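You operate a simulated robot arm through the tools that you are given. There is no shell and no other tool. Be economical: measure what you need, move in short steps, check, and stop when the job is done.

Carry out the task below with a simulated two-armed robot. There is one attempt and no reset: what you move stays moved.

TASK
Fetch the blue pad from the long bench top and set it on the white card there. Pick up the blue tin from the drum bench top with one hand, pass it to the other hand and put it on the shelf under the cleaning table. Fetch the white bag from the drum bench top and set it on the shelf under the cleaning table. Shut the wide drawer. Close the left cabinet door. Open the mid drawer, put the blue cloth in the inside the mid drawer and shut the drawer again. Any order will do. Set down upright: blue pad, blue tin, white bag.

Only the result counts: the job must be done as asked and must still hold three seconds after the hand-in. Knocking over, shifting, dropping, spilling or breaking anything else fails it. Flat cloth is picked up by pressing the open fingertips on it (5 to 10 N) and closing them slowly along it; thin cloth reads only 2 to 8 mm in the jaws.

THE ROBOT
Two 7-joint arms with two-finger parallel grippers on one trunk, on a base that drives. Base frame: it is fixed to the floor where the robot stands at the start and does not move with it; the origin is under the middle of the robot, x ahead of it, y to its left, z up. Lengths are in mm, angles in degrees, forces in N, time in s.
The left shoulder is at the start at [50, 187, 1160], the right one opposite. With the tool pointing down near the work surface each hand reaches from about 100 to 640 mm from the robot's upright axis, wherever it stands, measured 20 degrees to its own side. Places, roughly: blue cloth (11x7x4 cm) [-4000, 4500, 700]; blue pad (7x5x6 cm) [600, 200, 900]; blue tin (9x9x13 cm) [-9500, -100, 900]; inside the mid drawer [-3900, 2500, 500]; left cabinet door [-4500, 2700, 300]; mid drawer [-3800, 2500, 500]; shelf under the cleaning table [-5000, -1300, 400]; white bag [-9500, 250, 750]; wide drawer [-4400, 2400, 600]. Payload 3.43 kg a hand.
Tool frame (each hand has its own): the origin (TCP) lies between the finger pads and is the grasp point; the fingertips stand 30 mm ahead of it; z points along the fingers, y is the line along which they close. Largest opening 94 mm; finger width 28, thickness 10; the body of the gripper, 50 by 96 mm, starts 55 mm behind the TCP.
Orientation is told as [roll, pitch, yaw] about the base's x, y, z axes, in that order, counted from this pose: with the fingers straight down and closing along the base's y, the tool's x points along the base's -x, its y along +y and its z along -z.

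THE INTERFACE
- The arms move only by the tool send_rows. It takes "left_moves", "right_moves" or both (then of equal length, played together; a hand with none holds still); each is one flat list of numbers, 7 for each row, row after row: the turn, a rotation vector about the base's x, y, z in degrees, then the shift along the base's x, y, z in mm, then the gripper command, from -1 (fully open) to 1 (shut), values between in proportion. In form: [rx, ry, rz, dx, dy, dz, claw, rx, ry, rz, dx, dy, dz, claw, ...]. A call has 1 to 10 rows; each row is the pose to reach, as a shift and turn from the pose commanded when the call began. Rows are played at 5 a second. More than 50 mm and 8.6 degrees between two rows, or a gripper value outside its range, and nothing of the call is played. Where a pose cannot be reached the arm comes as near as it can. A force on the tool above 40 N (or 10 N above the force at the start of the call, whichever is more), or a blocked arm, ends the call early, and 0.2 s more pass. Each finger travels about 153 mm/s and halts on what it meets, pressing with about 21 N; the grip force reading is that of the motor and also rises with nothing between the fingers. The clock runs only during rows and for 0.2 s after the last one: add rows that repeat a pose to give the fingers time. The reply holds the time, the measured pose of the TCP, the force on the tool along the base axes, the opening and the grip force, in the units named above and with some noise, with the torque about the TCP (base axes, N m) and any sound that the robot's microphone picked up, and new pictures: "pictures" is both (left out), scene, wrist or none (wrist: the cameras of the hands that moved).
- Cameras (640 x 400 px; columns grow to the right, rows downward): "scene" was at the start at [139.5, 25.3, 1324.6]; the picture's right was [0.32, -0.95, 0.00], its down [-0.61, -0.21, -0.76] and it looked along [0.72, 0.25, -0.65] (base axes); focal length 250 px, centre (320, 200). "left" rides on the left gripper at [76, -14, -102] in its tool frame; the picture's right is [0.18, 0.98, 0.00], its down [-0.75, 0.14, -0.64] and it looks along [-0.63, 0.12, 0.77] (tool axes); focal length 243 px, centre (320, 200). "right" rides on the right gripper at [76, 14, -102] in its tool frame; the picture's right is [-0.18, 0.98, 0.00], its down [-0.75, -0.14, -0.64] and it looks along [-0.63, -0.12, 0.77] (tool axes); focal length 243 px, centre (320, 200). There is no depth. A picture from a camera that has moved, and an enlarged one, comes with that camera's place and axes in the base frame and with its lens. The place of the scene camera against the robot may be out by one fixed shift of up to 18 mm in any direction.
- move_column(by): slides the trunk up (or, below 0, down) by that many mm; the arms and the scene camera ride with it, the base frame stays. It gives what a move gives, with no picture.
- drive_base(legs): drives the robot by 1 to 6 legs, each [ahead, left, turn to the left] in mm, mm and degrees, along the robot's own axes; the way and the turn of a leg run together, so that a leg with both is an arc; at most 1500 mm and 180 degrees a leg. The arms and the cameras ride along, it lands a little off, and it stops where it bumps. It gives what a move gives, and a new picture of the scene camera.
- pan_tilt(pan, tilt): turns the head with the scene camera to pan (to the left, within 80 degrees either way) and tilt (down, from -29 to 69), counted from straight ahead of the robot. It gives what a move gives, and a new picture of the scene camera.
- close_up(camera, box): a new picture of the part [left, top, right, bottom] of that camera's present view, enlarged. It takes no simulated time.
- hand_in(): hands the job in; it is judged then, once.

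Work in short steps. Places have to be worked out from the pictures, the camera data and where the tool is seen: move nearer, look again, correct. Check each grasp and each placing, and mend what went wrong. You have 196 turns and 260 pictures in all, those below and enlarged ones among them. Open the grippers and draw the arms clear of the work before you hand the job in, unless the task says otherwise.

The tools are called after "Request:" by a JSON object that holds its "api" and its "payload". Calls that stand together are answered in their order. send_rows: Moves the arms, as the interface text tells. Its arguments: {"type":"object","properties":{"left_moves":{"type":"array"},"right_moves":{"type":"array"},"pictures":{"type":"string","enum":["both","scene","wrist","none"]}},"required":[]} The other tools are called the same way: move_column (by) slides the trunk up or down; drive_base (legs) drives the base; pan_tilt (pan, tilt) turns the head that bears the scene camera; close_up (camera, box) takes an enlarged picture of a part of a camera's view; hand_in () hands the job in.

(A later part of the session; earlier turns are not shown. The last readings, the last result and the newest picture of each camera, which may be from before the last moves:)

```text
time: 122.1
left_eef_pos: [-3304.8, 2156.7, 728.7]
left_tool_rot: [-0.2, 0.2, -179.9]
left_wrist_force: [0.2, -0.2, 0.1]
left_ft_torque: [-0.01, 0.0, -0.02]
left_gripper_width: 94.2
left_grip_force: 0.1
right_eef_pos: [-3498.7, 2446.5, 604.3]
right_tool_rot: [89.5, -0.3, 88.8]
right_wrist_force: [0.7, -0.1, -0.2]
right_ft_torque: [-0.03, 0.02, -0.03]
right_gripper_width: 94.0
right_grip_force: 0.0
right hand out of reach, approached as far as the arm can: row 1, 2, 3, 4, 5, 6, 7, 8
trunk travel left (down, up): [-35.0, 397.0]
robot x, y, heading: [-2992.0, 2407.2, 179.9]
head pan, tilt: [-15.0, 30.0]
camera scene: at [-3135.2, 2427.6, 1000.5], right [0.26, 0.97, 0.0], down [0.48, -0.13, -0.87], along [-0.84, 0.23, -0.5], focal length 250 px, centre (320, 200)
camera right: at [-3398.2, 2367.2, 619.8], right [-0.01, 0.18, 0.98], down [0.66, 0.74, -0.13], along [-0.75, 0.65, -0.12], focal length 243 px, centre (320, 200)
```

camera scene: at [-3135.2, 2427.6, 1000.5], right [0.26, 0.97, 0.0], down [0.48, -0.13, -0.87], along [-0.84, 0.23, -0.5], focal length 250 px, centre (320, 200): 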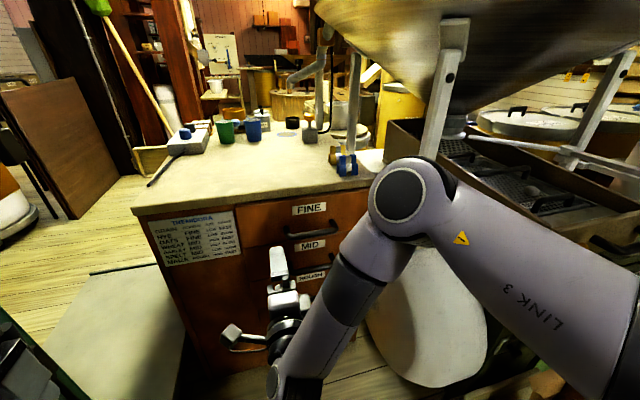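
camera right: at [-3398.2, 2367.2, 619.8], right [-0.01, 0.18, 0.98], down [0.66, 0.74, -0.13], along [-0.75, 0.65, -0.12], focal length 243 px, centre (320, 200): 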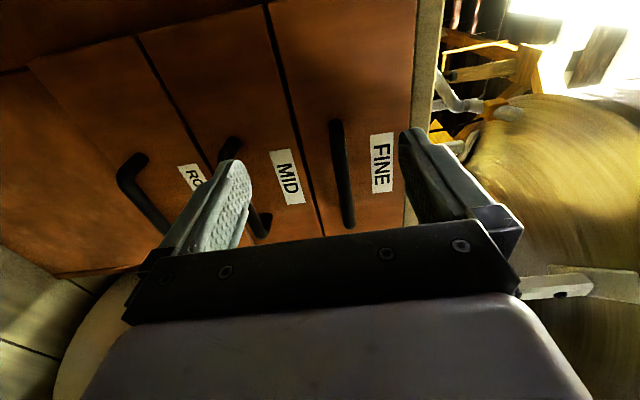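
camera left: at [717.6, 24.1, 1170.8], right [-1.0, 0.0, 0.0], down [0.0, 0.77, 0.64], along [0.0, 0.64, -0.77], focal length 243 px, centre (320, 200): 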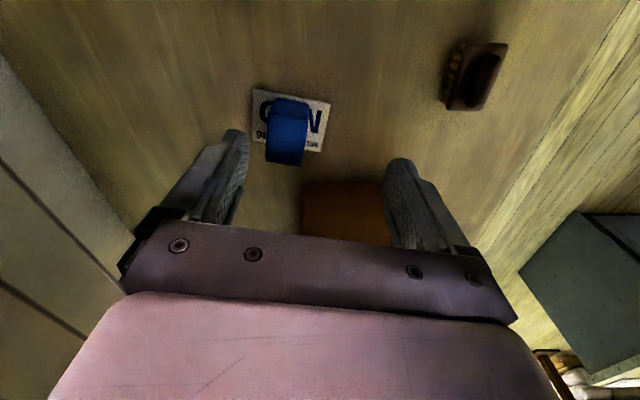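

The wrist would have to fold too close to the shoulder; I back the base 230 mm so the arm can extend to the handle (and later pull by driving back).

Request:
{"api": "drive_base", "payload": {"legs": [[-230, 0, 0]]}}

Request:
{"api": "send_rows", "payload": {"right_moves": [0, 0, 1.2, -30, 13, -15, -1, 0, 0, 1.2, -60, 26, -30, -1, 0, 0, 1.2, -90, 39, -45, -1, 0, 0, 1.2, -120, 52, -60, -1, 0, 0, 1.2, -150, 65, -75, -1, 0, 0, 1.2, -175, 78, -90, -1, 0, 0, 1.2, -185, 91, -105, -1, 0, 0, 1.2, -195, 104, -125, -1], "pictures": "both"}}

```text
time: 123.8
left_eef_pos: [-3072.9, 2155.7, 727.9]
left_tool_rot: [-0.3, 0.3, -180.0]
left_wrist_force: [0.9, -0.1, -0.4]
left_ft_torque: [0.0, -0.02, 0.01]
left_gripper_width: 93.9
left_grip_force: 0.1
right_eef_pos: [-3266.0, 2444.6, 604.7]
right_tool_rot: [89.5, -0.5, 88.8]
right_wrist_force: [-0.5, 0.7, 0.4]
right_ft_torque: [0.0, 0.02, 0.02]
right_gripper_width: 93.8
right_grip_force: 0.1
trunk travel left (down, up): [-35.0, 397.0]
robot x, y, heading: [-2755.6, 2403.6, 180.0]
head pan, tilt: [-15.0, 30.0]
camera scene: at [-2901.7, 2427.0, 1000.4], right [0.26, 0.97, 0.0], down [0.48, -0.13, -0.87], along [-0.84, 0.23, -0.5], focal length 250 px, centre (320, 200)
```

scene: 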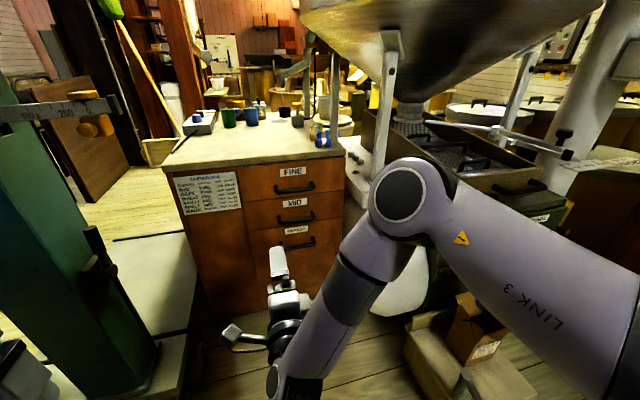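

```text
time: 125.6
left_eef_pos: [-3073.1, 2156.3, 728.9]
left_tool_rot: [-0.2, 0.0, -179.9]
left_wrist_force: [1.4, 0.7, -0.3]
left_ft_torque: [-0.03, 0.05, 0.03]
left_gripper_width: 94.2
left_grip_force: 0.1
right_eef_pos: [-3499.1, 2493.7, 562.0]
right_tool_rot: [83.3, -0.8, 85.0]
right_wrist_force: [0.8, 0.4, 1.2]
right_ft_torque: [0.0, -0.15, 0.0]
right_gripper_width: 93.9
right_grip_force: 0.0
right hand out of reach, approached as far as the arm can: row 1, 2, 3, 4, 5, 6, 7, 8
trunk travel left (down, up): [-35.0, 397.0]
robot x, y, heading: [-2760.2, 2404.6, 179.9]
head pan, tilt: [-15.0, 30.0]
camera scene: at [-2900.7, 2427.3, 1000.9], right [0.26, 0.97, 0.0], down [0.48, -0.13, -0.87], along [-0.84, 0.23, -0.5], focal length 250 px, centre (320, 200)
camera right: at [-3405.5, 2408.3, 587.7], right [-0.1, 0.18, 0.98], down [0.72, 0.7, -0.06], along [-0.69, 0.69, -0.2], focal length 243 px, centre (320, 200)
```

scene: 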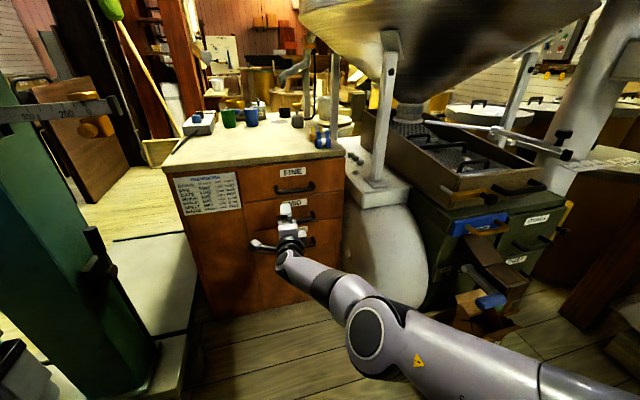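
right: 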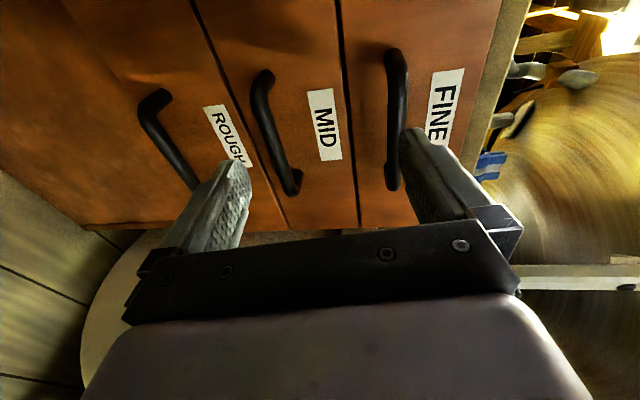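

The arm has unfolded and now nearly points at the handle. I continue toward it.

Request:
{"api": "send_rows", "payload": {"right_moves": [1, 1, 1, 10, 12, -16, -1, 2, 2, 2, 20, 24, -32, -1, 3, 4, 3, 20, 36, -48, -1, 4, 5, 4, 20, 48, -64, -1, 5, 6, 5, 20, 56, -80, -1, 5, 6, 5, 20, 56, -80, -1], "pictures": "wrist"}}

```text
time: 127.0
left_eef_pos: [-3072.8, 2156.0, 728.7]
left_tool_rot: [-0.3, 0.2, -179.9]
left_wrist_force: [-1.2, 0.6, 0.3]
left_ft_torque: [-0.04, 0.0, 0.02]
left_gripper_width: 94.0
left_grip_force: 0.1
right_eef_pos: [-3495.7, 2482.7, 559.8]
right_tool_rot: [83.6, -5.6, 85.8]
right_wrist_force: [0.2, 0.1, -0.2]
right_ft_torque: [0.0, -0.04, 0.01]
right_gripper_width: 93.9
right_grip_force: 0.1
right hand out of reach, approached as far as the arm can: row 1, 2, 3, 4, 5, 6
trunk travel left (down, up): [-35.0, 397.0]
robot x, y, heading: [-2757.4, 2404.8, 179.8]
head pan, tilt: [-15.0, 30.0]
camera right: at [-3401.0, 2398.3, 578.6], right [-0.1, 0.1, 0.99], down [0.71, 0.71, 0.01], along [-0.7, 0.7, -0.14], focal length 243 px, centre (320, 200)
```

right: 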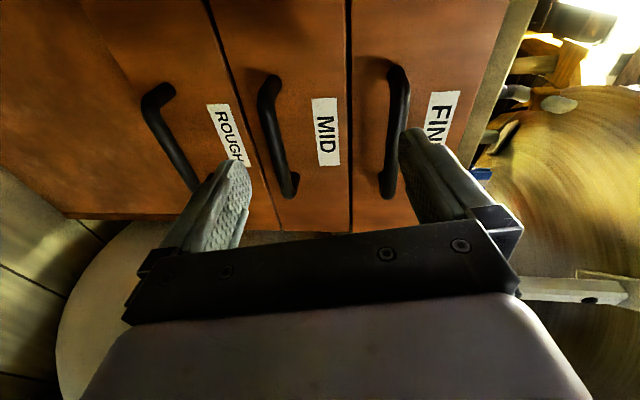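

Orientation seems limited at this height; I lower the trunk fully and tilt the tool ~20° downward, which eases the wrist.

Request:
{"api": "move_column", "payload": {"by": -34}}

Request:
{"api": "send_rows", "payload": {"right_moves": [0, -6, 0, 0, 0, 0, -1, 0, -12, 0, 0, 12, -10, -1, 0, -18, 0, 0, 24, -20, -1, 0, -24, 0, 0, 36, -30, -1, 0, -24, 0, 0, 48, -38, -1, 0, -24, 0, 0, 60, -38, -1], "pictures": "both"}}

```text
time: 127.8
left_eef_pos: [-3071.5, 2154.9, 694.3]
left_tool_rot: [-0.3, 0.2, -179.9]
left_wrist_force: [0.1, 0.7, 0.2]
left_ft_torque: [-0.03, 0.01, -0.01]
left_gripper_width: 93.9
left_grip_force: 0.0
right_eef_pos: [-3495.6, 2485.3, 525.4]
right_tool_rot: [83.4, -5.5, 85.9]
right_wrist_force: [-0.6, 0.4, 0.2]
right_ft_torque: [0.01, 0.02, 0.0]
right_gripper_width: 94.3
right_grip_force: 0.0
trunk travel left (down, up): [-1.0, 431.0]
robot x, y, heading: [-2753.9, 2406.1, 180.1]
head pan, tilt: [-15.0, 30.0]
```

```text
time: 129.2
left_eef_pos: [-3072.5, 2155.2, 692.8]
left_tool_rot: [-0.3, 0.3, -179.9]
left_wrist_force: [0.6, -0.3, -0.8]
left_ft_torque: [0.02, 0.0, 0.0]
left_gripper_width: 94.1
left_grip_force: 0.0
right_eef_pos: [-3495.2, 2544.1, 489.1]
right_tool_rot: [59.4, -6.7, 88.4]
right_wrist_force: [0.2, 0.0, 1.2]
right_ft_torque: [-0.04, 0.02, 0.01]
right_gripper_width: 93.9
right_grip_force: 0.1
right hand out of reach, approached as far as the arm can: row 1, 2, 3
trunk travel left (down, up): [-1.0, 431.0]
robot x, y, heading: [-2759.6, 2406.4, 179.8]
head pan, tilt: [-15.0, 30.0]
camera scene: at [-2901.6, 2426.9, 966.4], right [0.26, 0.97, 0.0], down [0.48, -0.13, -0.87], along [-0.84, 0.23, -0.5], focal length 250 px, centre (320, 200)
camera right: at [-3417.1, 2458.0, 543.5], right [-0.5, 0.1, 0.86], down [0.64, 0.71, 0.29], along [-0.58, 0.7, -0.42], focal length 243 px, centre (320, 200)
```

scene: 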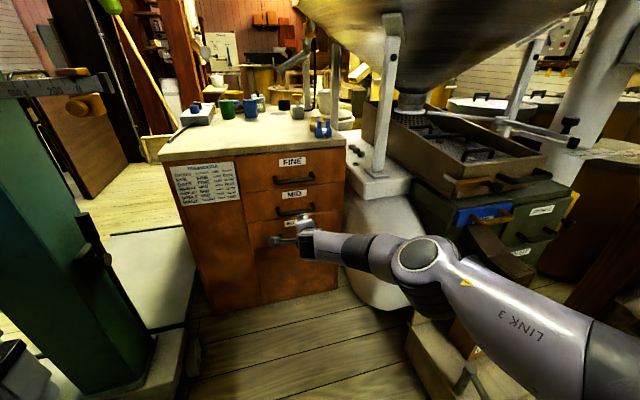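
right: 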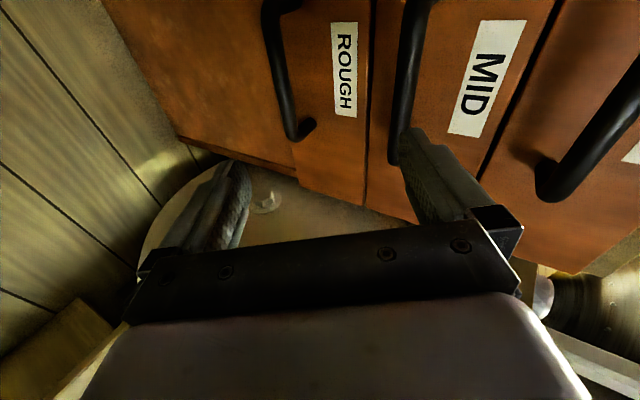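

Reachable now; bar at ≈ (-3655, 2546, 486). I advance 90 mm while levelling the tool somewhat.

Request:
{"api": "send_rows", "payload": {"right_moves": [0, 4, 0, -25, 2, 0, -1, 0, 8, 0, -50, 2, 0, -1, 0, 12, 0, -75, 2, 0, -1, 0, 16, 0, -90, 2, 0, -1, 0, 16, 0, -90, 2, 0, -1], "pictures": "wrist"}}

```text
time: 130.4
left_eef_pos: [-3073.6, 2155.9, 694.6]
left_tool_rot: [-0.2, 0.2, -179.9]
left_wrist_force: [0.1, 0.3, 0.3]
left_ft_torque: [-0.01, 0.03, -0.01]
left_gripper_width: 93.8
left_grip_force: 0.1
right_eef_pos: [-3521.7, 2547.3, 522.7]
right_tool_rot: [75.5, -6.0, 86.6]
right_wrist_force: [0.0, -0.3, -0.2]
right_ft_torque: [0.02, -0.02, 0.03]
right_gripper_width: 93.9
right_grip_force: 0.1
right hand out of reach, approached as far as the arm can: row 1, 2, 3, 4, 5
trunk travel left (down, up): [-1.0, 431.0]
robot x, y, heading: [-2755.0, 2405.3, 180.0]
head pan, tilt: [-15.0, 30.0]
camera right: at [-3430.4, 2462.6, 555.7], right [-0.24, 0.1, 0.97], down [0.7, 0.71, 0.1], along [-0.67, 0.7, -0.24], focal length 243 px, centre (320, 200)
```

right: 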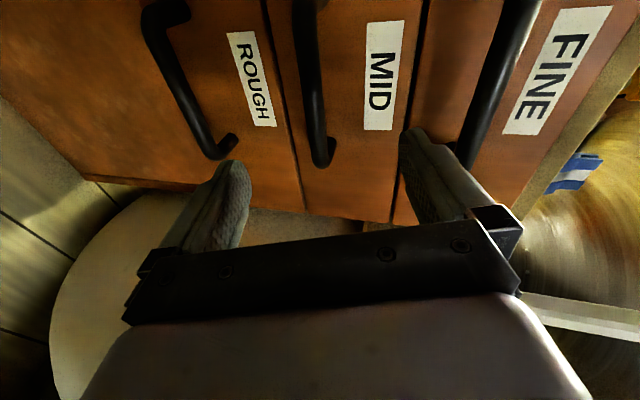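

The arm is at full stretch; I drive the base 80 mm ahead and then set the hand level with the bar.

Request:
{"api": "drive_base", "payload": {"legs": [[80, 0, 0]]}}

Request:
{"api": "send_rows", "payload": {"right_moves": [0, 0, 0, 10, 0, -12, -1, 0, 0, 0, 20, 0, -24, -1, 0, 0, 0, 20, 0, -34, -1, 0, 0, 0, 20, 0, -34, -1], "pictures": "wrist"}}

```text
time: 131.5
left_eef_pos: [-3153.4, 2157.1, 694.8]
left_tool_rot: [-0.3, 0.2, -180.0]
left_wrist_force: [0.4, 0.5, -0.2]
left_ft_torque: [-0.02, -0.01, -0.02]
left_gripper_width: 93.8
left_grip_force: 0.0
right_eef_pos: [-3601.4, 2548.4, 523.8]
right_tool_rot: [75.5, -6.0, 86.5]
right_wrist_force: [0.3, 0.2, 0.0]
right_ft_torque: [-0.03, -0.02, -0.01]
right_gripper_width: 94.0
right_grip_force: 0.1
trunk travel left (down, up): [-1.0, 431.0]
robot x, y, heading: [-2833.4, 2406.3, 179.7]
head pan, tilt: [-15.0, 30.0]
camera scene: at [-2981.1, 2427.4, 966.4], right [0.26, 0.96, 0.0], down [0.48, -0.13, -0.87], along [-0.84, 0.23, -0.5], focal length 250 px, centre (320, 200)
```

scene: 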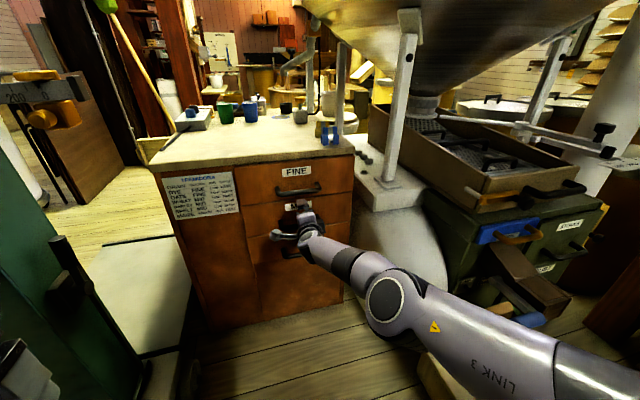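

```text
time: 132.5
left_eef_pos: [-3152.7, 2156.3, 693.4]
left_tool_rot: [-0.2, 0.2, -180.0]
left_wrist_force: [-0.5, -0.4, 0.0]
left_ft_torque: [-0.01, 0.01, 0.0]
left_gripper_width: 93.9
left_grip_force: 0.0
right_eef_pos: [-3582.5, 2548.2, 488.0]
right_tool_rot: [75.4, -6.1, 86.5]
right_wrist_force: [0.3, 1.2, 0.2]
right_ft_torque: [-0.07, 0.03, -0.01]
right_gripper_width: 93.9
right_grip_force: 0.0
right hand out of reach, approached as far as the arm can: row 1, 2, 3
trunk travel left (down, up): [-1.0, 431.0]
robot x, y, heading: [-2837.3, 2403.5, 179.8]
head pan, tilt: [-15.0, 30.0]
camera right: at [-3492.0, 2463.2, 519.8], right [-0.24, 0.1, 0.97], down [0.7, 0.71, 0.1], along [-0.67, 0.7, -0.24], focal length 243 px, centre (320, 200)
```

right: 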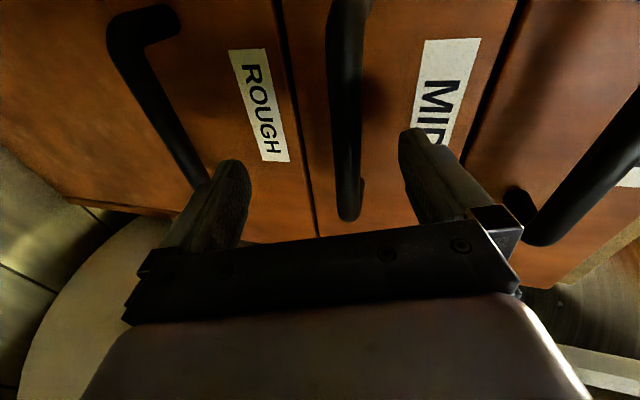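

The MID bar sits between the fingers in height. I drive the base 58 mm ahead so the fingers straddle it.

Request:
{"api": "drive_base", "payload": {"legs": [[58, 0, 0]]}}

Request:
{"api": "close_up", "payload": {"camera": "right", "box": [100, 0, 600, 300]}}

```text
time: 133.3
left_eef_pos: [-3177.6, 2157.1, 694.6]
left_tool_rot: [-0.3, 0.2, 179.9]
left_wrist_force: [-1.3, 0.5, -0.3]
left_ft_torque: [-0.01, 0.04, 0.02]
left_gripper_width: 93.8
left_grip_force: 0.0
right_eef_pos: [-3603.9, 2547.6, 487.9]
right_tool_rot: [76.0, -5.9, 85.7]
right_wrist_force: [27.0, 1.8, 10.7]
right_ft_torque: [-0.24, 1.72, 0.3]
right_gripper_width: 93.9
right_grip_force: 0.0
trunk travel left (down, up): [-1.0, 431.0]
robot x, y, heading: [-2859.3, 2403.3, 179.6]
head pan, tilt: [-15.0, 30.0]
stopped in leg 1: the force on the tool passed its limit (the readings are from after the stop); the commanded pose is now the measured one
camera scene: at [-3004.3, 2427.9, 966.7], right [0.26, 0.96, 0.0], down [0.48, -0.13, -0.87], along [-0.84, 0.23, -0.5], focal length 250 px, centre (320, 200)
```

scene: 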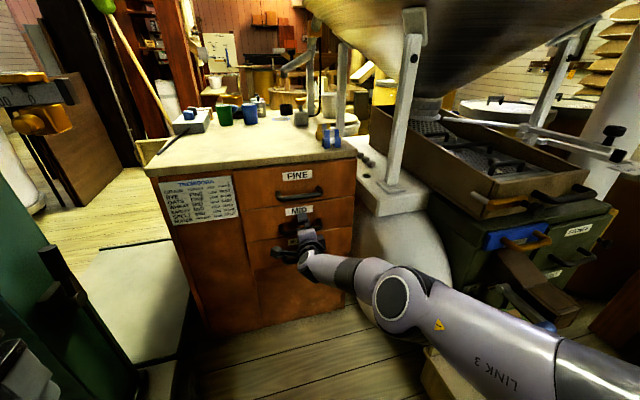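

```text
1.28 times, centred on (350, 150) of right
camera zoom: at [-3514.1, 2461.3, 518.8], right [-0.23, 0.1, 0.97], down [0.71, 0.7, 0.1], along [-0.66, 0.71, -0.23], focal length 311 px, centre (282, 264)
```

zoom: 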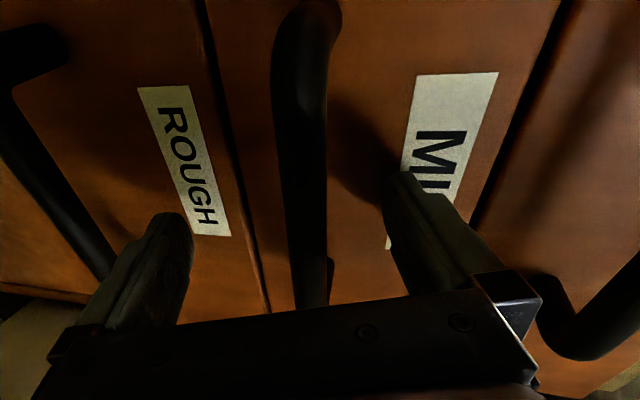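

The upper fingertip touches the drawer front, with the bar between the fingers. I ease back 4 mm and close.

Request:
{"api": "send_rows", "payload": {"right_moves": [0, 0, 0, 4, 0, 0, -1, 0, 0, 0, 4, 0, 0, 0, 0, 0, 0, 4, 0, 0, 0.5, 0, 0, 0, 4, 0, 0, 1, 0, 0, 0, 4, 0, 0, 1, 0, 0, 0, 4, 0, 0, 1], "pictures": "wrist"}}

```text
time: 134.7
left_eef_pos: [-3177.0, 2156.9, 695.8]
left_tool_rot: [-0.4, 0.0, 180.0]
left_wrist_force: [0.8, 0.0, 0.0]
left_ft_torque: [0.03, 0.01, -0.03]
left_gripper_width: 94.2
left_grip_force: 0.0
right_eef_pos: [-3603.6, 2547.3, 498.3]
right_tool_rot: [77.0, -5.8, 85.5]
right_wrist_force: [-0.8, -15.5, 36.3]
right_ft_torque: [-0.97, 0.05, -0.81]
right_gripper_width: 21.7
right_grip_force: 45.1
trunk travel left (down, up): [-1.0, 431.0]
robot x, y, heading: [-2862.6, 2406.6, 180.0]
head pan, tilt: [-15.0, 30.0]
camera right: at [-3514.1, 2460.0, 528.0], right [-0.21, 0.1, 0.97], down [0.71, 0.69, 0.09], along [-0.67, 0.71, -0.22], focal length 243 px, centre (320, 200)
```

right: 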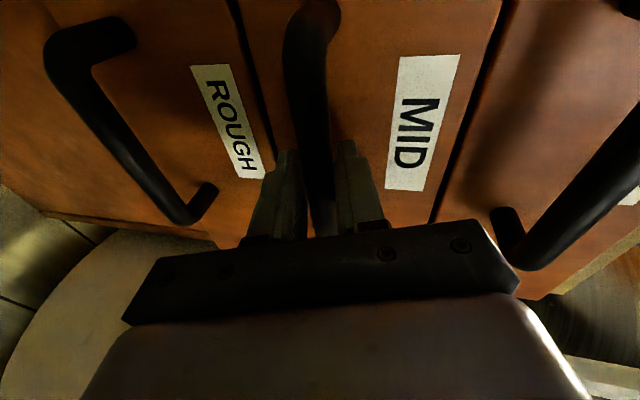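

Bar gripped (21.7 mm). I relieve the vertical load by +11 mm, then pull with a short base drive.

Request:
{"api": "send_rows", "payload": {"right_moves": [0, 0, 0, 0, -3, 6, 1, 0, 0, 0, 0, -3, 12, 1, 0, 0, 0, 0, -3, 12, 1], "pictures": "none"}}

Request:
{"api": "drive_base", "payload": {"legs": [[-80, 0, 0]]}}

```text
time: 135.5
left_eef_pos: [-3177.5, 2157.5, 693.7]
left_tool_rot: [-0.2, 0.2, 179.9]
left_wrist_force: [-0.3, -0.8, 0.2]
left_ft_torque: [0.0, 0.02, -0.01]
left_gripper_width: 94.0
left_grip_force: 0.0
right_eef_pos: [-3601.4, 2547.2, 499.1]
right_tool_rot: [76.0, -5.8, 85.7]
right_wrist_force: [-0.2, 1.3, 14.6]
right_ft_torque: [-1.15, 0.04, -0.11]
right_gripper_width: 22.3
right_grip_force: 44.6
trunk travel left (down, up): [-1.0, 431.0]
robot x, y, heading: [-2861.5, 2399.9, 179.6]
head pan, tilt: [-15.0, 30.0]
```

```text
time: 136.6
left_eef_pos: [-3095.4, 2156.9, 694.7]
left_tool_rot: [-0.3, 0.2, 180.0]
left_wrist_force: [0.2, 0.2, 0.4]
left_ft_torque: [0.03, 0.0, 0.0]
left_gripper_width: 93.9
left_grip_force: 0.0
right_eef_pos: [-3519.5, 2546.5, 498.8]
right_tool_rot: [76.1, -5.9, 85.5]
right_wrist_force: [0.7, 12.5, 13.5]
right_ft_torque: [-1.14, 0.04, -0.01]
right_gripper_width: 21.6
right_grip_force: 45.0
trunk travel left (down, up): [-1.0, 431.0]
robot x, y, heading: [-2777.7, 2409.2, 179.8]
head pan, tilt: [-15.0, 30.0]
camera scene: at [-2923.6, 2427.8, 966.7], right [0.26, 0.96, 0.0], down [0.48, -0.13, -0.87], along [-0.84, 0.23, -0.5], focal length 250 px, centre (320, 200)
```

scene: 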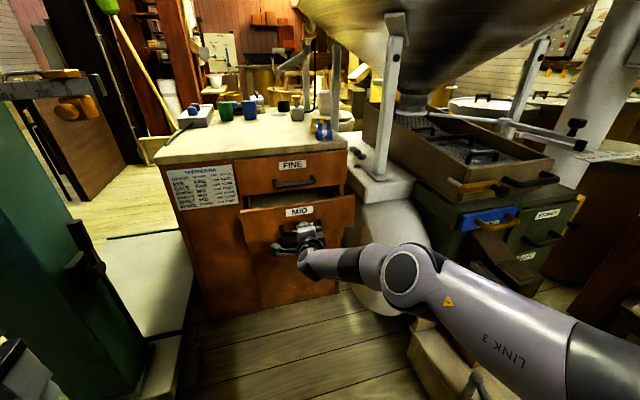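

The drawer slides. I pull another 150 mm.

Request:
{"api": "drive_base", "payload": {"legs": [[-150, 0, 0]]}}

```text
time: 138.0
left_eef_pos: [-2953.5, 2164.5, 692.0]
left_tool_rot: [-0.4, 0.4, -179.7]
left_wrist_force: [-0.3, -0.6, -0.8]
left_ft_torque: [0.01, 0.01, -0.05]
left_gripper_width: 93.9
left_grip_force: 0.0
right_eef_pos: [-3377.1, 2547.1, 498.1]
right_tool_rot: [76.0, -6.0, 86.3]
right_wrist_force: [-0.2, -22.7, 22.4]
right_ft_torque: [-0.59, 0.04, -1.3]
right_gripper_width: 21.9
right_grip_force: 45.0
trunk travel left (down, up): [-1.0, 431.0]
robot x, y, heading: [-2634.8, 2413.2, 179.9]
head pan, tilt: [-15.0, 30.0]
camera scene: at [-2783.0, 2435.0, 965.8], right [0.26, 0.97, 0.0], down [0.49, -0.13, -0.86], along [-0.83, 0.23, -0.5], focal length 250 px, centre (320, 200)
```

scene: 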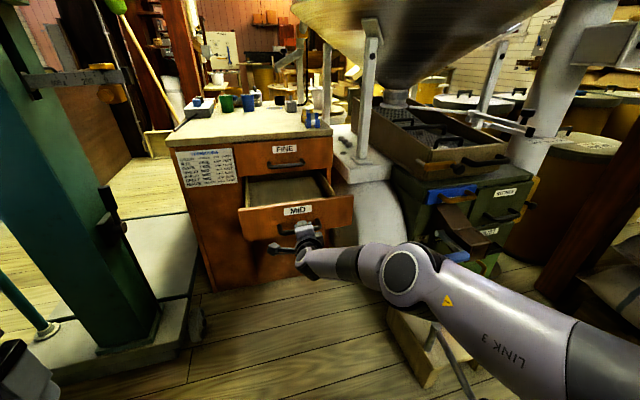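

Drawer open about 220 mm. I release and back the base off.

Request:
{"api": "send_rows", "payload": {"right_moves": [0, 0, 0, 0, 0, 0, 0, 0, 0, 0, 0, 0, 0, -1, 0, 0, 0, 0, 0, 0, -1, 0, 0, 0, 0, 0, 0, -1], "pictures": "none"}}

Request:
{"api": "drive_base", "payload": {"legs": [[-100, 0, 0]]}}

```text
time: 139.0
left_eef_pos: [-2953.3, 2164.3, 691.9]
left_tool_rot: [-0.3, 0.5, -179.9]
left_wrist_force: [0.0, -0.2, 0.4]
left_ft_torque: [0.02, 0.0, -0.01]
left_gripper_width: 94.0
left_grip_force: 0.1
right_eef_pos: [-3377.6, 2547.2, 498.8]
right_tool_rot: [76.0, -6.2, 86.2]
right_wrist_force: [0.2, 1.5, 1.3]
right_ft_torque: [-0.04, 0.08, -0.02]
right_gripper_width: 93.9
right_grip_force: 0.0
trunk travel left (down, up): [-1.0, 431.0]
robot x, y, heading: [-2635.3, 2417.4, 180.0]
head pan, tilt: [-15.0, 30.0]
```

```text
time: 139.7
left_eef_pos: [-2952.9, 2166.2, 693.6]
left_tool_rot: [-0.2, 0.5, 180.0]
left_wrist_force: [-0.2, -0.8, 0.6]
left_ft_torque: [-0.01, 0.01, 0.02]
left_gripper_width: 94.0
left_grip_force: 0.0
right_eef_pos: [-3376.8, 2550.4, 499.8]
right_tool_rot: [76.1, -5.9, 86.2]
right_wrist_force: [-0.1, -0.3, 0.5]
right_ft_torque: [0.01, 0.01, -0.03]
right_gripper_width: 94.1
right_grip_force: 0.1
trunk travel left (down, up): [-1.0, 431.0]
robot x, y, heading: [-2639.4, 2415.1, 179.8]
head pan, tilt: [-15.0, 30.0]
stopped in leg 1: the robot was blocked; the commanded pose is now the measured one
camera scene: at [-2781.8, 2437.3, 966.4], right [0.26, 0.96, 0.0], down [0.48, -0.13, -0.87], along [-0.83, 0.23, -0.5], focal length 250 px, centre (320, 200)
```

scene: 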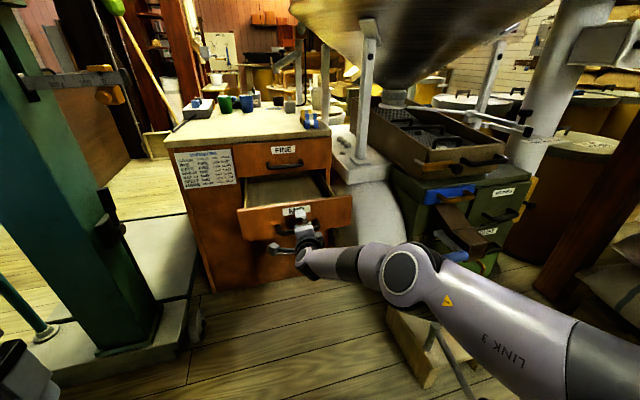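

Something behind blocks the base. I withdraw the hand from the handle with the arm instead.

Request:
{"api": "send_rows", "payload": {"right_moves": [0, 0, 0, 25, 0, 0, -1, 0, 0, 0, 50, 0, 0, -1, 0, 0, 0, 75, -10, 10, -1, 0, 0, 0, 100, -20, 30, -1, 0, 0, 0, 120, -30, 60, -1, 0, 0, 0, 140, -40, 90, -1, 0, 0, 0, 150, -50, 120, -1, 0, 0, 0, 150, -50, 150, -1], "pictures": "none"}}

Request:
{"api": "move_column", "payload": {"by": 375}}

Request:
{"api": "pan_tilt", "payload": {"pan": -80, "tilt": 20}}

Request:
{"api": "pan_tilt", "payload": {"pan": 80, "tilt": 20}}

```text
time: 141.5
left_eef_pos: [-2954.0, 2166.4, 692.8]
left_tool_rot: [-0.3, 0.3, -180.0]
left_wrist_force: [-1.3, 1.2, -0.2]
left_ft_torque: [0.03, -0.02, 0.04]
left_gripper_width: 93.9
left_grip_force: 0.1
right_eef_pos: [-3227.4, 2497.5, 649.4]
right_tool_rot: [76.2, -6.0, 86.1]
right_wrist_force: [0.3, 0.5, -0.2]
right_ft_torque: [0.0, -0.03, -0.03]
right_gripper_width: 93.9
right_grip_force: 0.0
right hand out of reach, approached as far as the arm can: row 1, 2, 3
trunk travel left (down, up): [-1.0, 431.0]
robot x, y, heading: [-2636.4, 2418.2, 179.7]
head pan, tilt: [-15.0, 30.0]
```

```text
time: 145.1
left_eef_pos: [-2952.3, 2165.6, 1068.5]
left_tool_rot: [-0.4, 0.3, -180.0]
left_wrist_force: [-0.3, -0.7, -0.8]
left_ft_torque: [-0.01, 0.01, -0.05]
left_gripper_width: 93.9
left_grip_force: 0.1
right_eef_pos: [-3226.8, 2497.8, 1024.7]
right_tool_rot: [76.2, -5.9, 86.1]
right_wrist_force: [-0.4, -0.1, 0.3]
right_ft_torque: [0.0, -0.01, -0.01]
right_gripper_width: 93.9
right_grip_force: 0.0
trunk travel left (down, up): [-376.0, 56.0]
robot x, y, heading: [-2635.3, 2414.2, 179.7]
head pan, tilt: [-15.0, 30.0]
```

```text
time: 146.4
left_eef_pos: [-2952.5, 2166.5, 1069.2]
left_tool_rot: [-0.2, 0.3, -180.0]
left_wrist_force: [-0.9, 0.0, 0.0]
left_ft_torque: [-0.01, 0.01, -0.01]
left_gripper_width: 93.9
left_grip_force: 0.1
right_eef_pos: [-3226.0, 2496.6, 1025.5]
right_tool_rot: [76.2, -5.9, 86.0]
right_wrist_force: [0.7, 0.0, 0.0]
right_ft_torque: [0.0, 0.0, -0.01]
right_gripper_width: 93.9
right_grip_force: 0.1
trunk travel left (down, up): [-376.0, 56.0]
robot x, y, heading: [-2637.8, 2416.9, 179.7]
head pan, tilt: [-80.0, 20.0]
camera scene: at [-2709.2, 2505.6, 1357.5], right [0.99, 0.17, 0.0], down [0.06, -0.34, -0.94], along [-0.16, 0.93, -0.34], focal length 250 px, centre (320, 200)
```

scene: 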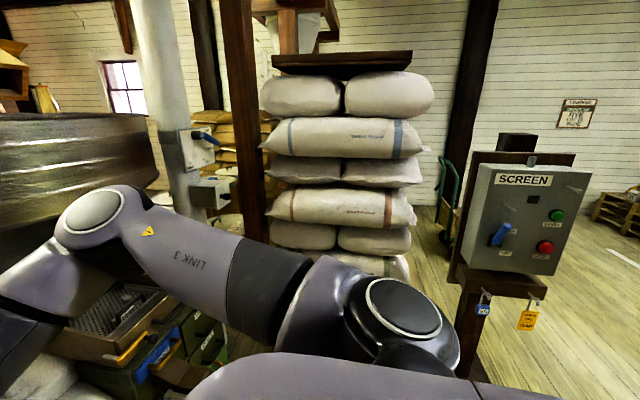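

```text
time: 148.9
left_eef_pos: [-2952.5, 2166.2, 1068.7]
left_tool_rot: [-0.3, 0.3, -180.0]
left_wrist_force: [0.0, 0.0, -0.4]
left_ft_torque: [0.03, 0.0, -0.05]
left_gripper_width: 94.1
left_grip_force: 0.0
right_eef_pos: [-3226.2, 2497.6, 1024.8]
right_tool_rot: [76.1, -6.0, 86.0]
right_wrist_force: [-0.1, 0.2, 0.6]
right_ft_torque: [0.02, 0.0, 0.01]
right_gripper_width: 94.2
right_grip_force: 0.1
trunk travel left (down, up): [-376.0, 56.0]
robot x, y, heading: [-2633.5, 2413.7, 180.0]
head pan, tilt: [80.0, 20.0]
camera scene: at [-2709.8, 2322.2, 1357.5], right [-0.98, 0.18, 0.0], down [0.06, 0.34, -0.94], along [-0.17, -0.92, -0.34], focal length 250 px, centre (320, 200)
```

scene: 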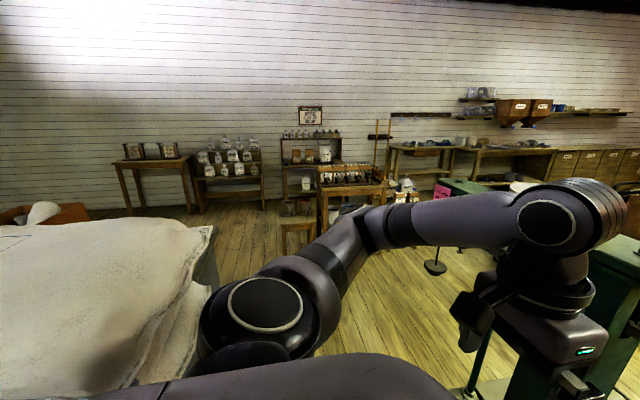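

I fold the right hand back to a compact tool-down pose before turning toward the cloth area.

Request:
{"api": "send_rows", "payload": {"right_moves": [0, -8, 0, 15, -10, 10, -1, 0, -16, 0, 35, -20, 20, -1, 0, -24, 0, 55, -30, 30, -1, 0, -32, 0, 75, -40, 40, -1, 0, -40, 0, 100, -50, 50, -1, 0, -48, 0, 130, -50, 60, -1, 0, -56, 0, 160, -50, 70, -1, 0, -64, 0, 190, -50, 80, -1, 0, -72, 0, 220, -50, 80, -1, 0, -76, 0, 240, -50, 80, -1], "pictures": "none"}}

Request:
{"api": "drive_base", "payload": {"legs": [[60, 0, 0], [0, 0, -90]]}}

Request:
{"api": "pan_tilt", "payload": {"pan": 25, "tilt": 20}}

```text
time: 151.1
left_eef_pos: [-2952.5, 2166.6, 1069.2]
left_tool_rot: [-0.4, 0.3, -180.0]
left_wrist_force: [-0.6, -0.6, -0.2]
left_ft_torque: [-0.01, -0.02, 0.0]
left_gripper_width: 94.1
left_grip_force: 0.0
right_eef_pos: [-2985.9, 2447.7, 1104.5]
right_tool_rot: [-0.3, -5.2, 94.9]
right_wrist_force: [0.4, -0.6, 0.5]
right_ft_torque: [0.0, -0.02, -0.02]
right_gripper_width: 94.0
right_grip_force: 0.0
trunk travel left (down, up): [-376.0, 56.0]
robot x, y, heading: [-2636.7, 2414.8, 179.9]
head pan, tilt: [80.0, 20.0]
```

```text
time: 155.9
left_eef_pos: [-2947.6, 2728.3, 1069.1]
left_tool_rot: [-0.4, 0.3, 90.9]
left_wrist_force: [0.3, -0.4, -0.6]
left_ft_torque: [-0.03, -0.03, 0.02]
left_gripper_width: 94.2
left_grip_force: 0.0
right_eef_pos: [-2667.9, 2766.8, 1103.3]
right_tool_rot: [-0.2, -5.2, 5.7]
right_wrist_force: [-0.6, -0.7, -0.3]
right_ft_torque: [0.03, 0.0, 0.01]
right_gripper_width: 94.1
right_grip_force: 0.0
trunk travel left (down, up): [-376.0, 56.0]
robot x, y, heading: [-2693.8, 2418.5, 90.6]
head pan, tilt: [80.0, 20.0]
camera scene: at [-2785.9, 2487.3, 1357.5], right [0.16, 0.99, 0.0], down [0.34, -0.06, -0.94], along [-0.93, 0.15, -0.34], focal length 250 px, centre (320, 200)
```

scene: 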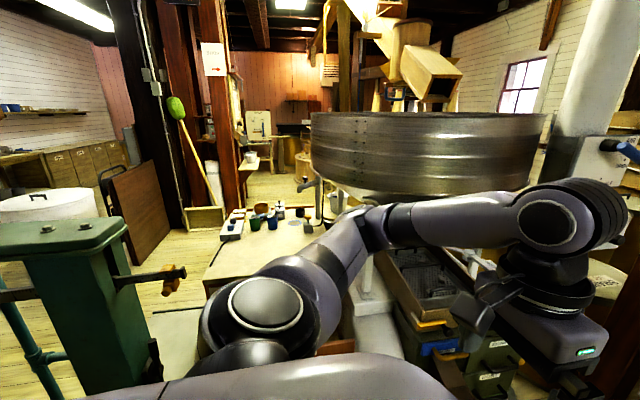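

```text
time: 157.1
left_eef_pos: [-2948.3, 2729.4, 1067.9]
left_tool_rot: [-0.3, 0.3, 90.9]
left_wrist_force: [0.6, 0.2, 0.3]
left_ft_torque: [0.04, -0.01, 0.01]
left_gripper_width: 93.9
left_grip_force: 0.1
right_eef_pos: [-2668.0, 2768.0, 1104.7]
right_tool_rot: [-0.3, -5.1, 5.7]
right_wrist_force: [0.5, 1.2, -0.6]
right_ft_torque: [0.0, 0.04, 0.01]
right_gripper_width: 93.9
right_grip_force: 0.1
trunk travel left (down, up): [-376.0, 56.0]
robot x, y, heading: [-2690.5, 2416.4, 90.6]
head pan, tilt: [25.0, 20.0]
camera scene: at [-2734.4, 2556.1, 1357.5], right [0.9, 0.43, 0.0], down [0.15, -0.31, -0.94], along [-0.41, 0.85, -0.34], focal length 250 px, centre (320, 200)
```

scene: 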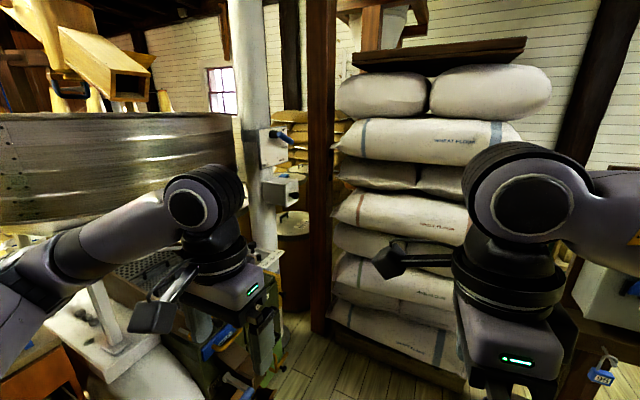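

The north side is closed off by the sacks; the cloth must be reached from the west. I drive back south past the scale and turn west.

Request:
{"api": "drive_base", "payload": {"legs": [[-700, 0, -0.6], [-620, 200, 0], [0, 0, 90]]}}

Request:
{"api": "pan_tilt", "payload": {"pan": 0, "tilt": 25}}

```text
time: 167.8
left_eef_pos: [-3226.9, 876.2, 1068.6]
left_tool_rot: [-0.3, 0.3, 176.2]
left_wrist_force: [-0.1, -1.0, 0.0]
left_ft_torque: [0.01, -0.02, 0.04]
left_gripper_width: 94.1
left_grip_force: 0.0
right_eef_pos: [-3242.9, 1159.2, 1103.5]
right_tool_rot: [-0.3, -5.3, 91.1]
right_wrist_force: [0.2, -0.5, -0.3]
right_ft_torque: [0.03, 0.01, 0.02]
right_gripper_width: 94.1
right_grip_force: 0.0
trunk travel left (down, up): [-376.0, 56.0]
robot x, y, heading: [-2894.9, 1106.0, 175.9]
head pan, tilt: [25.0, 20.0]
camera scene: at [-3039.1, 1073.3, 1357.5], right [-0.36, 0.93, 0.0], down [0.32, 0.12, -0.94], along [-0.88, -0.33, -0.34], focal length 250 px, centre (320, 200)
```

scene: 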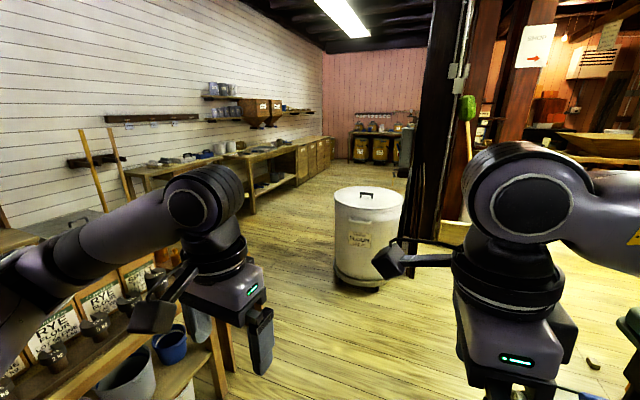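

```text
time: 168.7
left_eef_pos: [-3226.7, 877.8, 1069.0]
left_tool_rot: [-0.4, 0.3, 176.1]
left_wrist_force: [0.3, -0.2, 0.1]
left_ft_torque: [0.06, 0.02, -0.02]
left_gripper_width: 94.0
left_grip_force: 0.1
right_eef_pos: [-3243.5, 1159.7, 1104.6]
right_tool_rot: [-0.1, -5.1, 90.9]
right_wrist_force: [-0.6, 0.7, 0.9]
right_ft_torque: [0.04, -0.01, 0.01]
right_gripper_width: 93.8
right_grip_force: 0.2
trunk travel left (down, up): [-376.0, 56.0]
robot x, y, heading: [-2894.1, 1105.0, 175.8]
head pan, tilt: [0.0, 25.0]
camera scene: at [-3044.0, 1113.1, 1349.4], right [0.07, 1.0, 0.0], down [0.42, -0.03, -0.91], along [-0.9, 0.06, -0.42], focal length 250 px, centre (320, 200)
```

scene: 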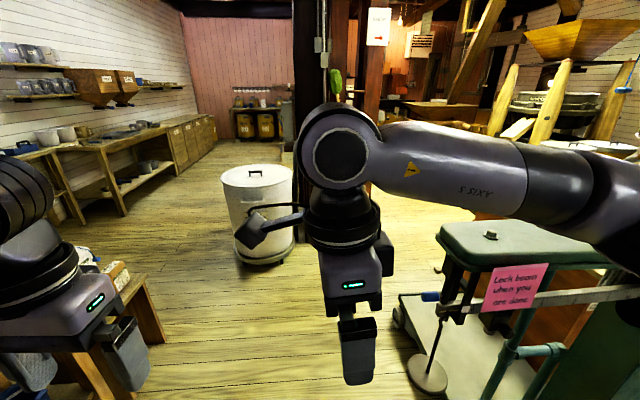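

Path is clear between barrel and scale. I drive west to about (-4330,1090), then look north-west.

Request:
{"api": "drive_base", "payload": {"legs": [[700, 70, 0], [731, 50, 0], [0, 0, -51]]}}

Request:
{"api": "pan_tilt", "payload": {"pan": -10, "tilt": 20}}

```text
time: 178.6
left_eef_pos: [-4748.4, 1231.4, 1068.7]
left_tool_rot: [-0.3, 0.3, 123.6]
left_wrist_force: [-0.7, -1.0, -0.2]
left_ft_torque: [-0.04, 0.02, 0.04]
left_gripper_width: 93.9
left_grip_force: 0.0
right_eef_pos: [-4533.8, 1415.6, 1103.5]
right_tool_rot: [-0.3, -5.1, 38.5]
right_wrist_force: [-0.2, 0.1, 0.9]
right_ft_torque: [0.01, 0.02, -0.03]
right_gripper_width: 94.1
right_grip_force: 0.1
trunk travel left (down, up): [-376.0, 56.0]
robot x, y, heading: [-4364.2, 1102.3, 123.3]
head pan, tilt: [0.0, 25.0]
camera scene: at [-4447.7, 1228.5, 1349.4], right [0.83, 0.55, 0.0], down [0.23, -0.35, -0.91], along [-0.5, 0.76, -0.42], focal length 250 px, centre (320, 200)
```

scene: 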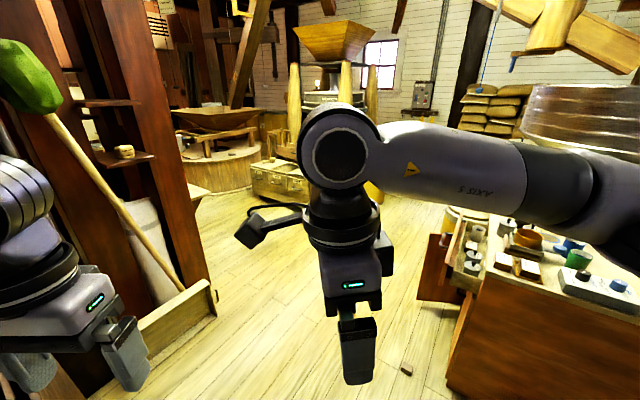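

```text
time: 179.3
left_eef_pos: [-4748.9, 1230.9, 1069.3]
left_tool_rot: [-0.3, 0.2, 123.7]
left_wrist_force: [-0.2, 0.1, 0.2]
left_ft_torque: [-0.02, -0.02, -0.02]
left_gripper_width: 94.1
left_grip_force: 0.0
right_eef_pos: [-4533.9, 1415.0, 1102.7]
right_tool_rot: [-0.2, -5.3, 38.6]
right_wrist_force: [0.3, -0.4, -0.1]
right_ft_torque: [-0.04, -0.01, 0.01]
right_gripper_width: 93.9
right_grip_force: 0.1
trunk travel left (down, up): [-376.0, 56.0]
robot x, y, heading: [-4368.1, 1104.7, 123.4]
head pan, tilt: [-10.0, 20.0]
camera scene: at [-4434.1, 1237.0, 1357.4], right [0.92, 0.4, 0.0], down [0.14, -0.31, -0.94], along [-0.37, 0.86, -0.34], focal length 250 px, centre (320, 200)
```

scene: 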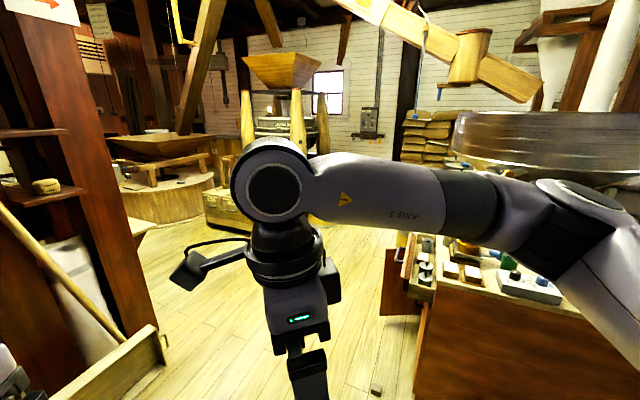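

West side of the chest shows the wide drawer and left door open. Before driving on I check the post on my left.

Request:
{"api": "pan_tilt", "payload": {"pan": 55, "tilt": 35}}

```text
time: 180.7
left_eef_pos: [-4748.1, 1231.4, 1068.7]
left_tool_rot: [-0.3, 0.3, 123.6]
left_wrist_force: [-0.4, -0.3, -0.1]
left_ft_torque: [-0.02, -0.01, 0.03]
left_gripper_width: 93.9
left_grip_force: 0.1
right_eef_pos: [-4533.8, 1414.6, 1104.1]
right_tool_rot: [-0.2, -5.2, 38.4]
right_wrist_force: [-1.3, 0.5, -0.2]
right_ft_torque: [0.03, 0.0, 0.01]
right_gripper_width: 93.9
right_grip_force: 0.0
trunk travel left (down, up): [-376.0, 56.0]
robot x, y, heading: [-4365.8, 1104.3, 123.4]
head pan, tilt: [55.0, 35.0]
camera scene: at [-4485.1, 1154.1, 1333.6], right [0.03, 1.0, 0.0], down [0.57, -0.02, -0.82], along [-0.82, 0.02, -0.57], focal length 250 px, centre (320, 200)
```

scene: 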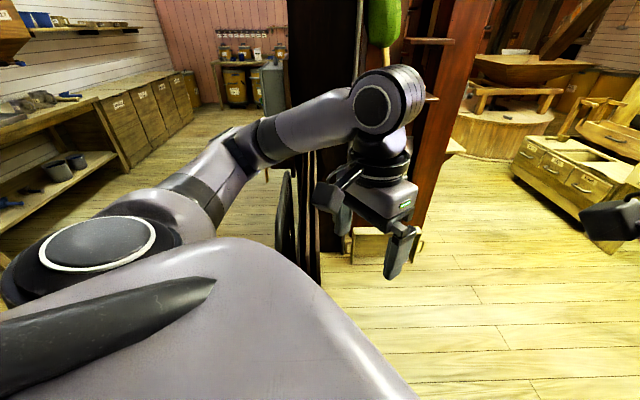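

Post and tray are all at x<-5450, so there is room. I go to (-4950,1500), face north and advance along x≈-5050.

Request:
{"api": "drive_base", "payload": {"legs": [[652, 271, 0], [0, 0, -33.4], [1200, 100, 0]]}}

Request:
{"api": "pan_tilt", "payload": {"pan": -35, "tilt": 25}}

```text
time: 183.2
left_eef_pos: [-5092.7, 1543.2, 1068.1]
left_tool_rot: [-0.3, 0.3, 121.6]
left_wrist_force: [-0.4, 0.8, 0.8]
left_ft_torque: [-0.08, -0.05, 0.01]
left_gripper_width: 93.8
left_grip_force: 0.1
right_eef_pos: [-4871.1, 1719.7, 1103.1]
right_tool_rot: [-0.2, -5.3, 36.9]
right_wrist_force: [-0.9, 0.9, -0.7]
right_ft_torque: [-0.09, -0.05, -0.01]
right_gripper_width: 94.3
right_grip_force: 0.1
trunk travel left (down, up): [-376.0, 56.0]
robot x, y, heading: [-4713.1, 1404.8, 121.3]
head pan, tilt: [55.0, 35.0]
stopped in leg 1: the robot was blocked; the commanded pose is now the measured one
camera scene: at [-4831.4, 1458.4, 1333.5], right [0.06, 1.0, 0.0], down [0.57, -0.04, -0.82], along [-0.82, 0.05, -0.58], focal length 250 px, centre (320, 200)
```

scene: 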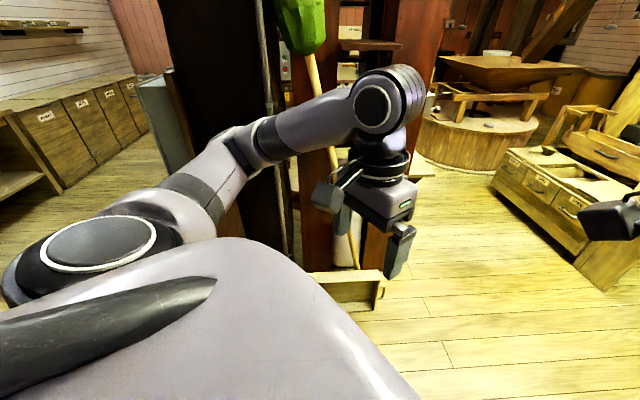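

```text
time: 184.9
left_eef_pos: [-5090.5, 1544.4, 1068.2]
left_tool_rot: [-0.2, 0.3, 121.7]
left_wrist_force: [1.3, -0.3, 0.4]
left_ft_torque: [-0.01, -0.04, 0.02]
left_gripper_width: 94.0
left_grip_force: 0.1
right_eef_pos: [-4870.0, 1718.8, 1104.6]
right_tool_rot: [-0.1, -5.2, 36.8]
right_wrist_force: [-0.2, -0.4, 0.5]
right_ft_torque: [0.02, -0.02, -0.01]
right_gripper_width: 94.0
right_grip_force: 0.1
trunk travel left (down, up): [-376.0, 56.0]
robot x, y, heading: [-4709.6, 1405.1, 121.3]
head pan, tilt: [-35.0, 25.0]
camera scene: at [-4735.8, 1545.8, 1349.4], right [1.0, -0.06, 0.0], down [-0.03, -0.42, -0.91], along [0.06, 0.9, -0.42], focal length 250 px, centre (320, 200)
```

scene: 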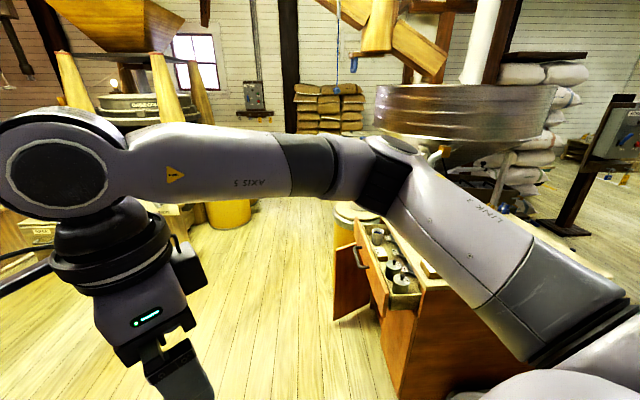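

The base brushed the leaning boards on its left. I ease right, turn north and go up in gentle legs.

Request:
{"api": "drive_base", "payload": {"legs": [[0, -60, 0], [0, 0, -31.3], [300, 170, 0], [770, 220, 0]]}}

Request:
{"api": "pan_tilt", "payload": {"pan": -35, "tilt": 25}}

```text
time: 193.1
left_eef_pos: [-5301.2, 2826.3, 1069.5]
left_tool_rot: [-0.3, 0.3, 90.0]
left_wrist_force: [0.0, -0.2, 0.4]
left_ft_torque: [0.01, -0.01, 0.0]
left_gripper_width: 93.9
left_grip_force: 0.0
right_eef_pos: [-5019.6, 2858.9, 1104.0]
right_tool_rot: [-0.1, -5.1, 5.0]
right_wrist_force: [-0.3, 0.6, -0.1]
right_ft_torque: [-0.03, -0.01, 0.02]
right_gripper_width: 94.0
right_grip_force: 0.0
trunk travel left (down, up): [-376.0, 56.0]
robot x, y, heading: [-5049.8, 2513.1, 89.9]
head pan, tilt: [-35.0, 25.0]
camera scene: at [-4997.0, 2641.5, 1349.3], right [0.82, -0.58, 0.0], down [-0.24, -0.34, -0.91], along [0.52, 0.74, -0.42], focal length 250 px, centre (320, 200)
```

scene: 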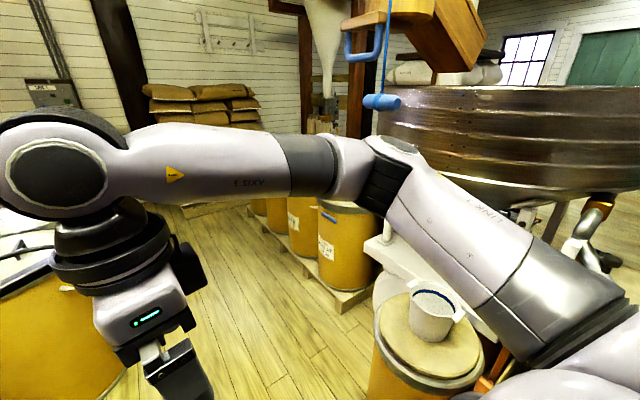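

```text
time: 193.7
left_eef_pos: [-5300.7, 2826.9, 1069.4]
left_tool_rot: [-0.3, 0.4, 90.0]
left_wrist_force: [0.2, 0.3, 0.1]
left_ft_torque: [-0.03, -0.02, 0.02]
left_gripper_width: 94.0
left_grip_force: 0.0
right_eef_pos: [-5020.3, 2859.4, 1104.4]
right_tool_rot: [-0.1, -5.2, 5.1]
right_wrist_force: [-0.2, 0.1, -0.5]
right_ft_torque: [0.0, -0.02, 0.03]
right_gripper_width: 94.0
right_grip_force: 0.1
trunk travel left (down, up): [-376.0, 56.0]
robot x, y, heading: [-5052.4, 2508.3, 89.6]
head pan, tilt: [-35.0, 25.0]
camera scene: at [-4996.9, 2641.2, 1349.4], right [0.82, -0.58, 0.0], down [-0.24, -0.34, -0.91], along [0.52, 0.74, -0.42], focal length 250 px, centre (320, 200)
```

scene: 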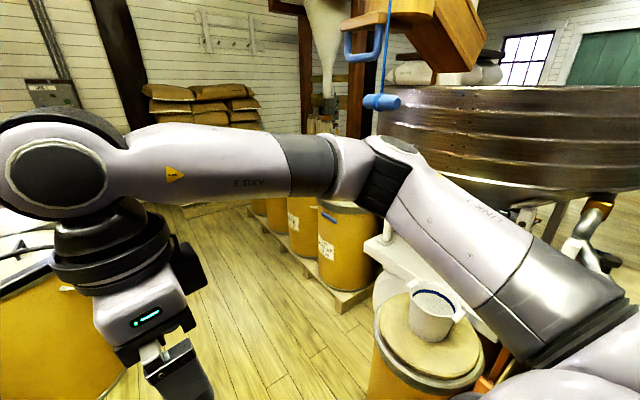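

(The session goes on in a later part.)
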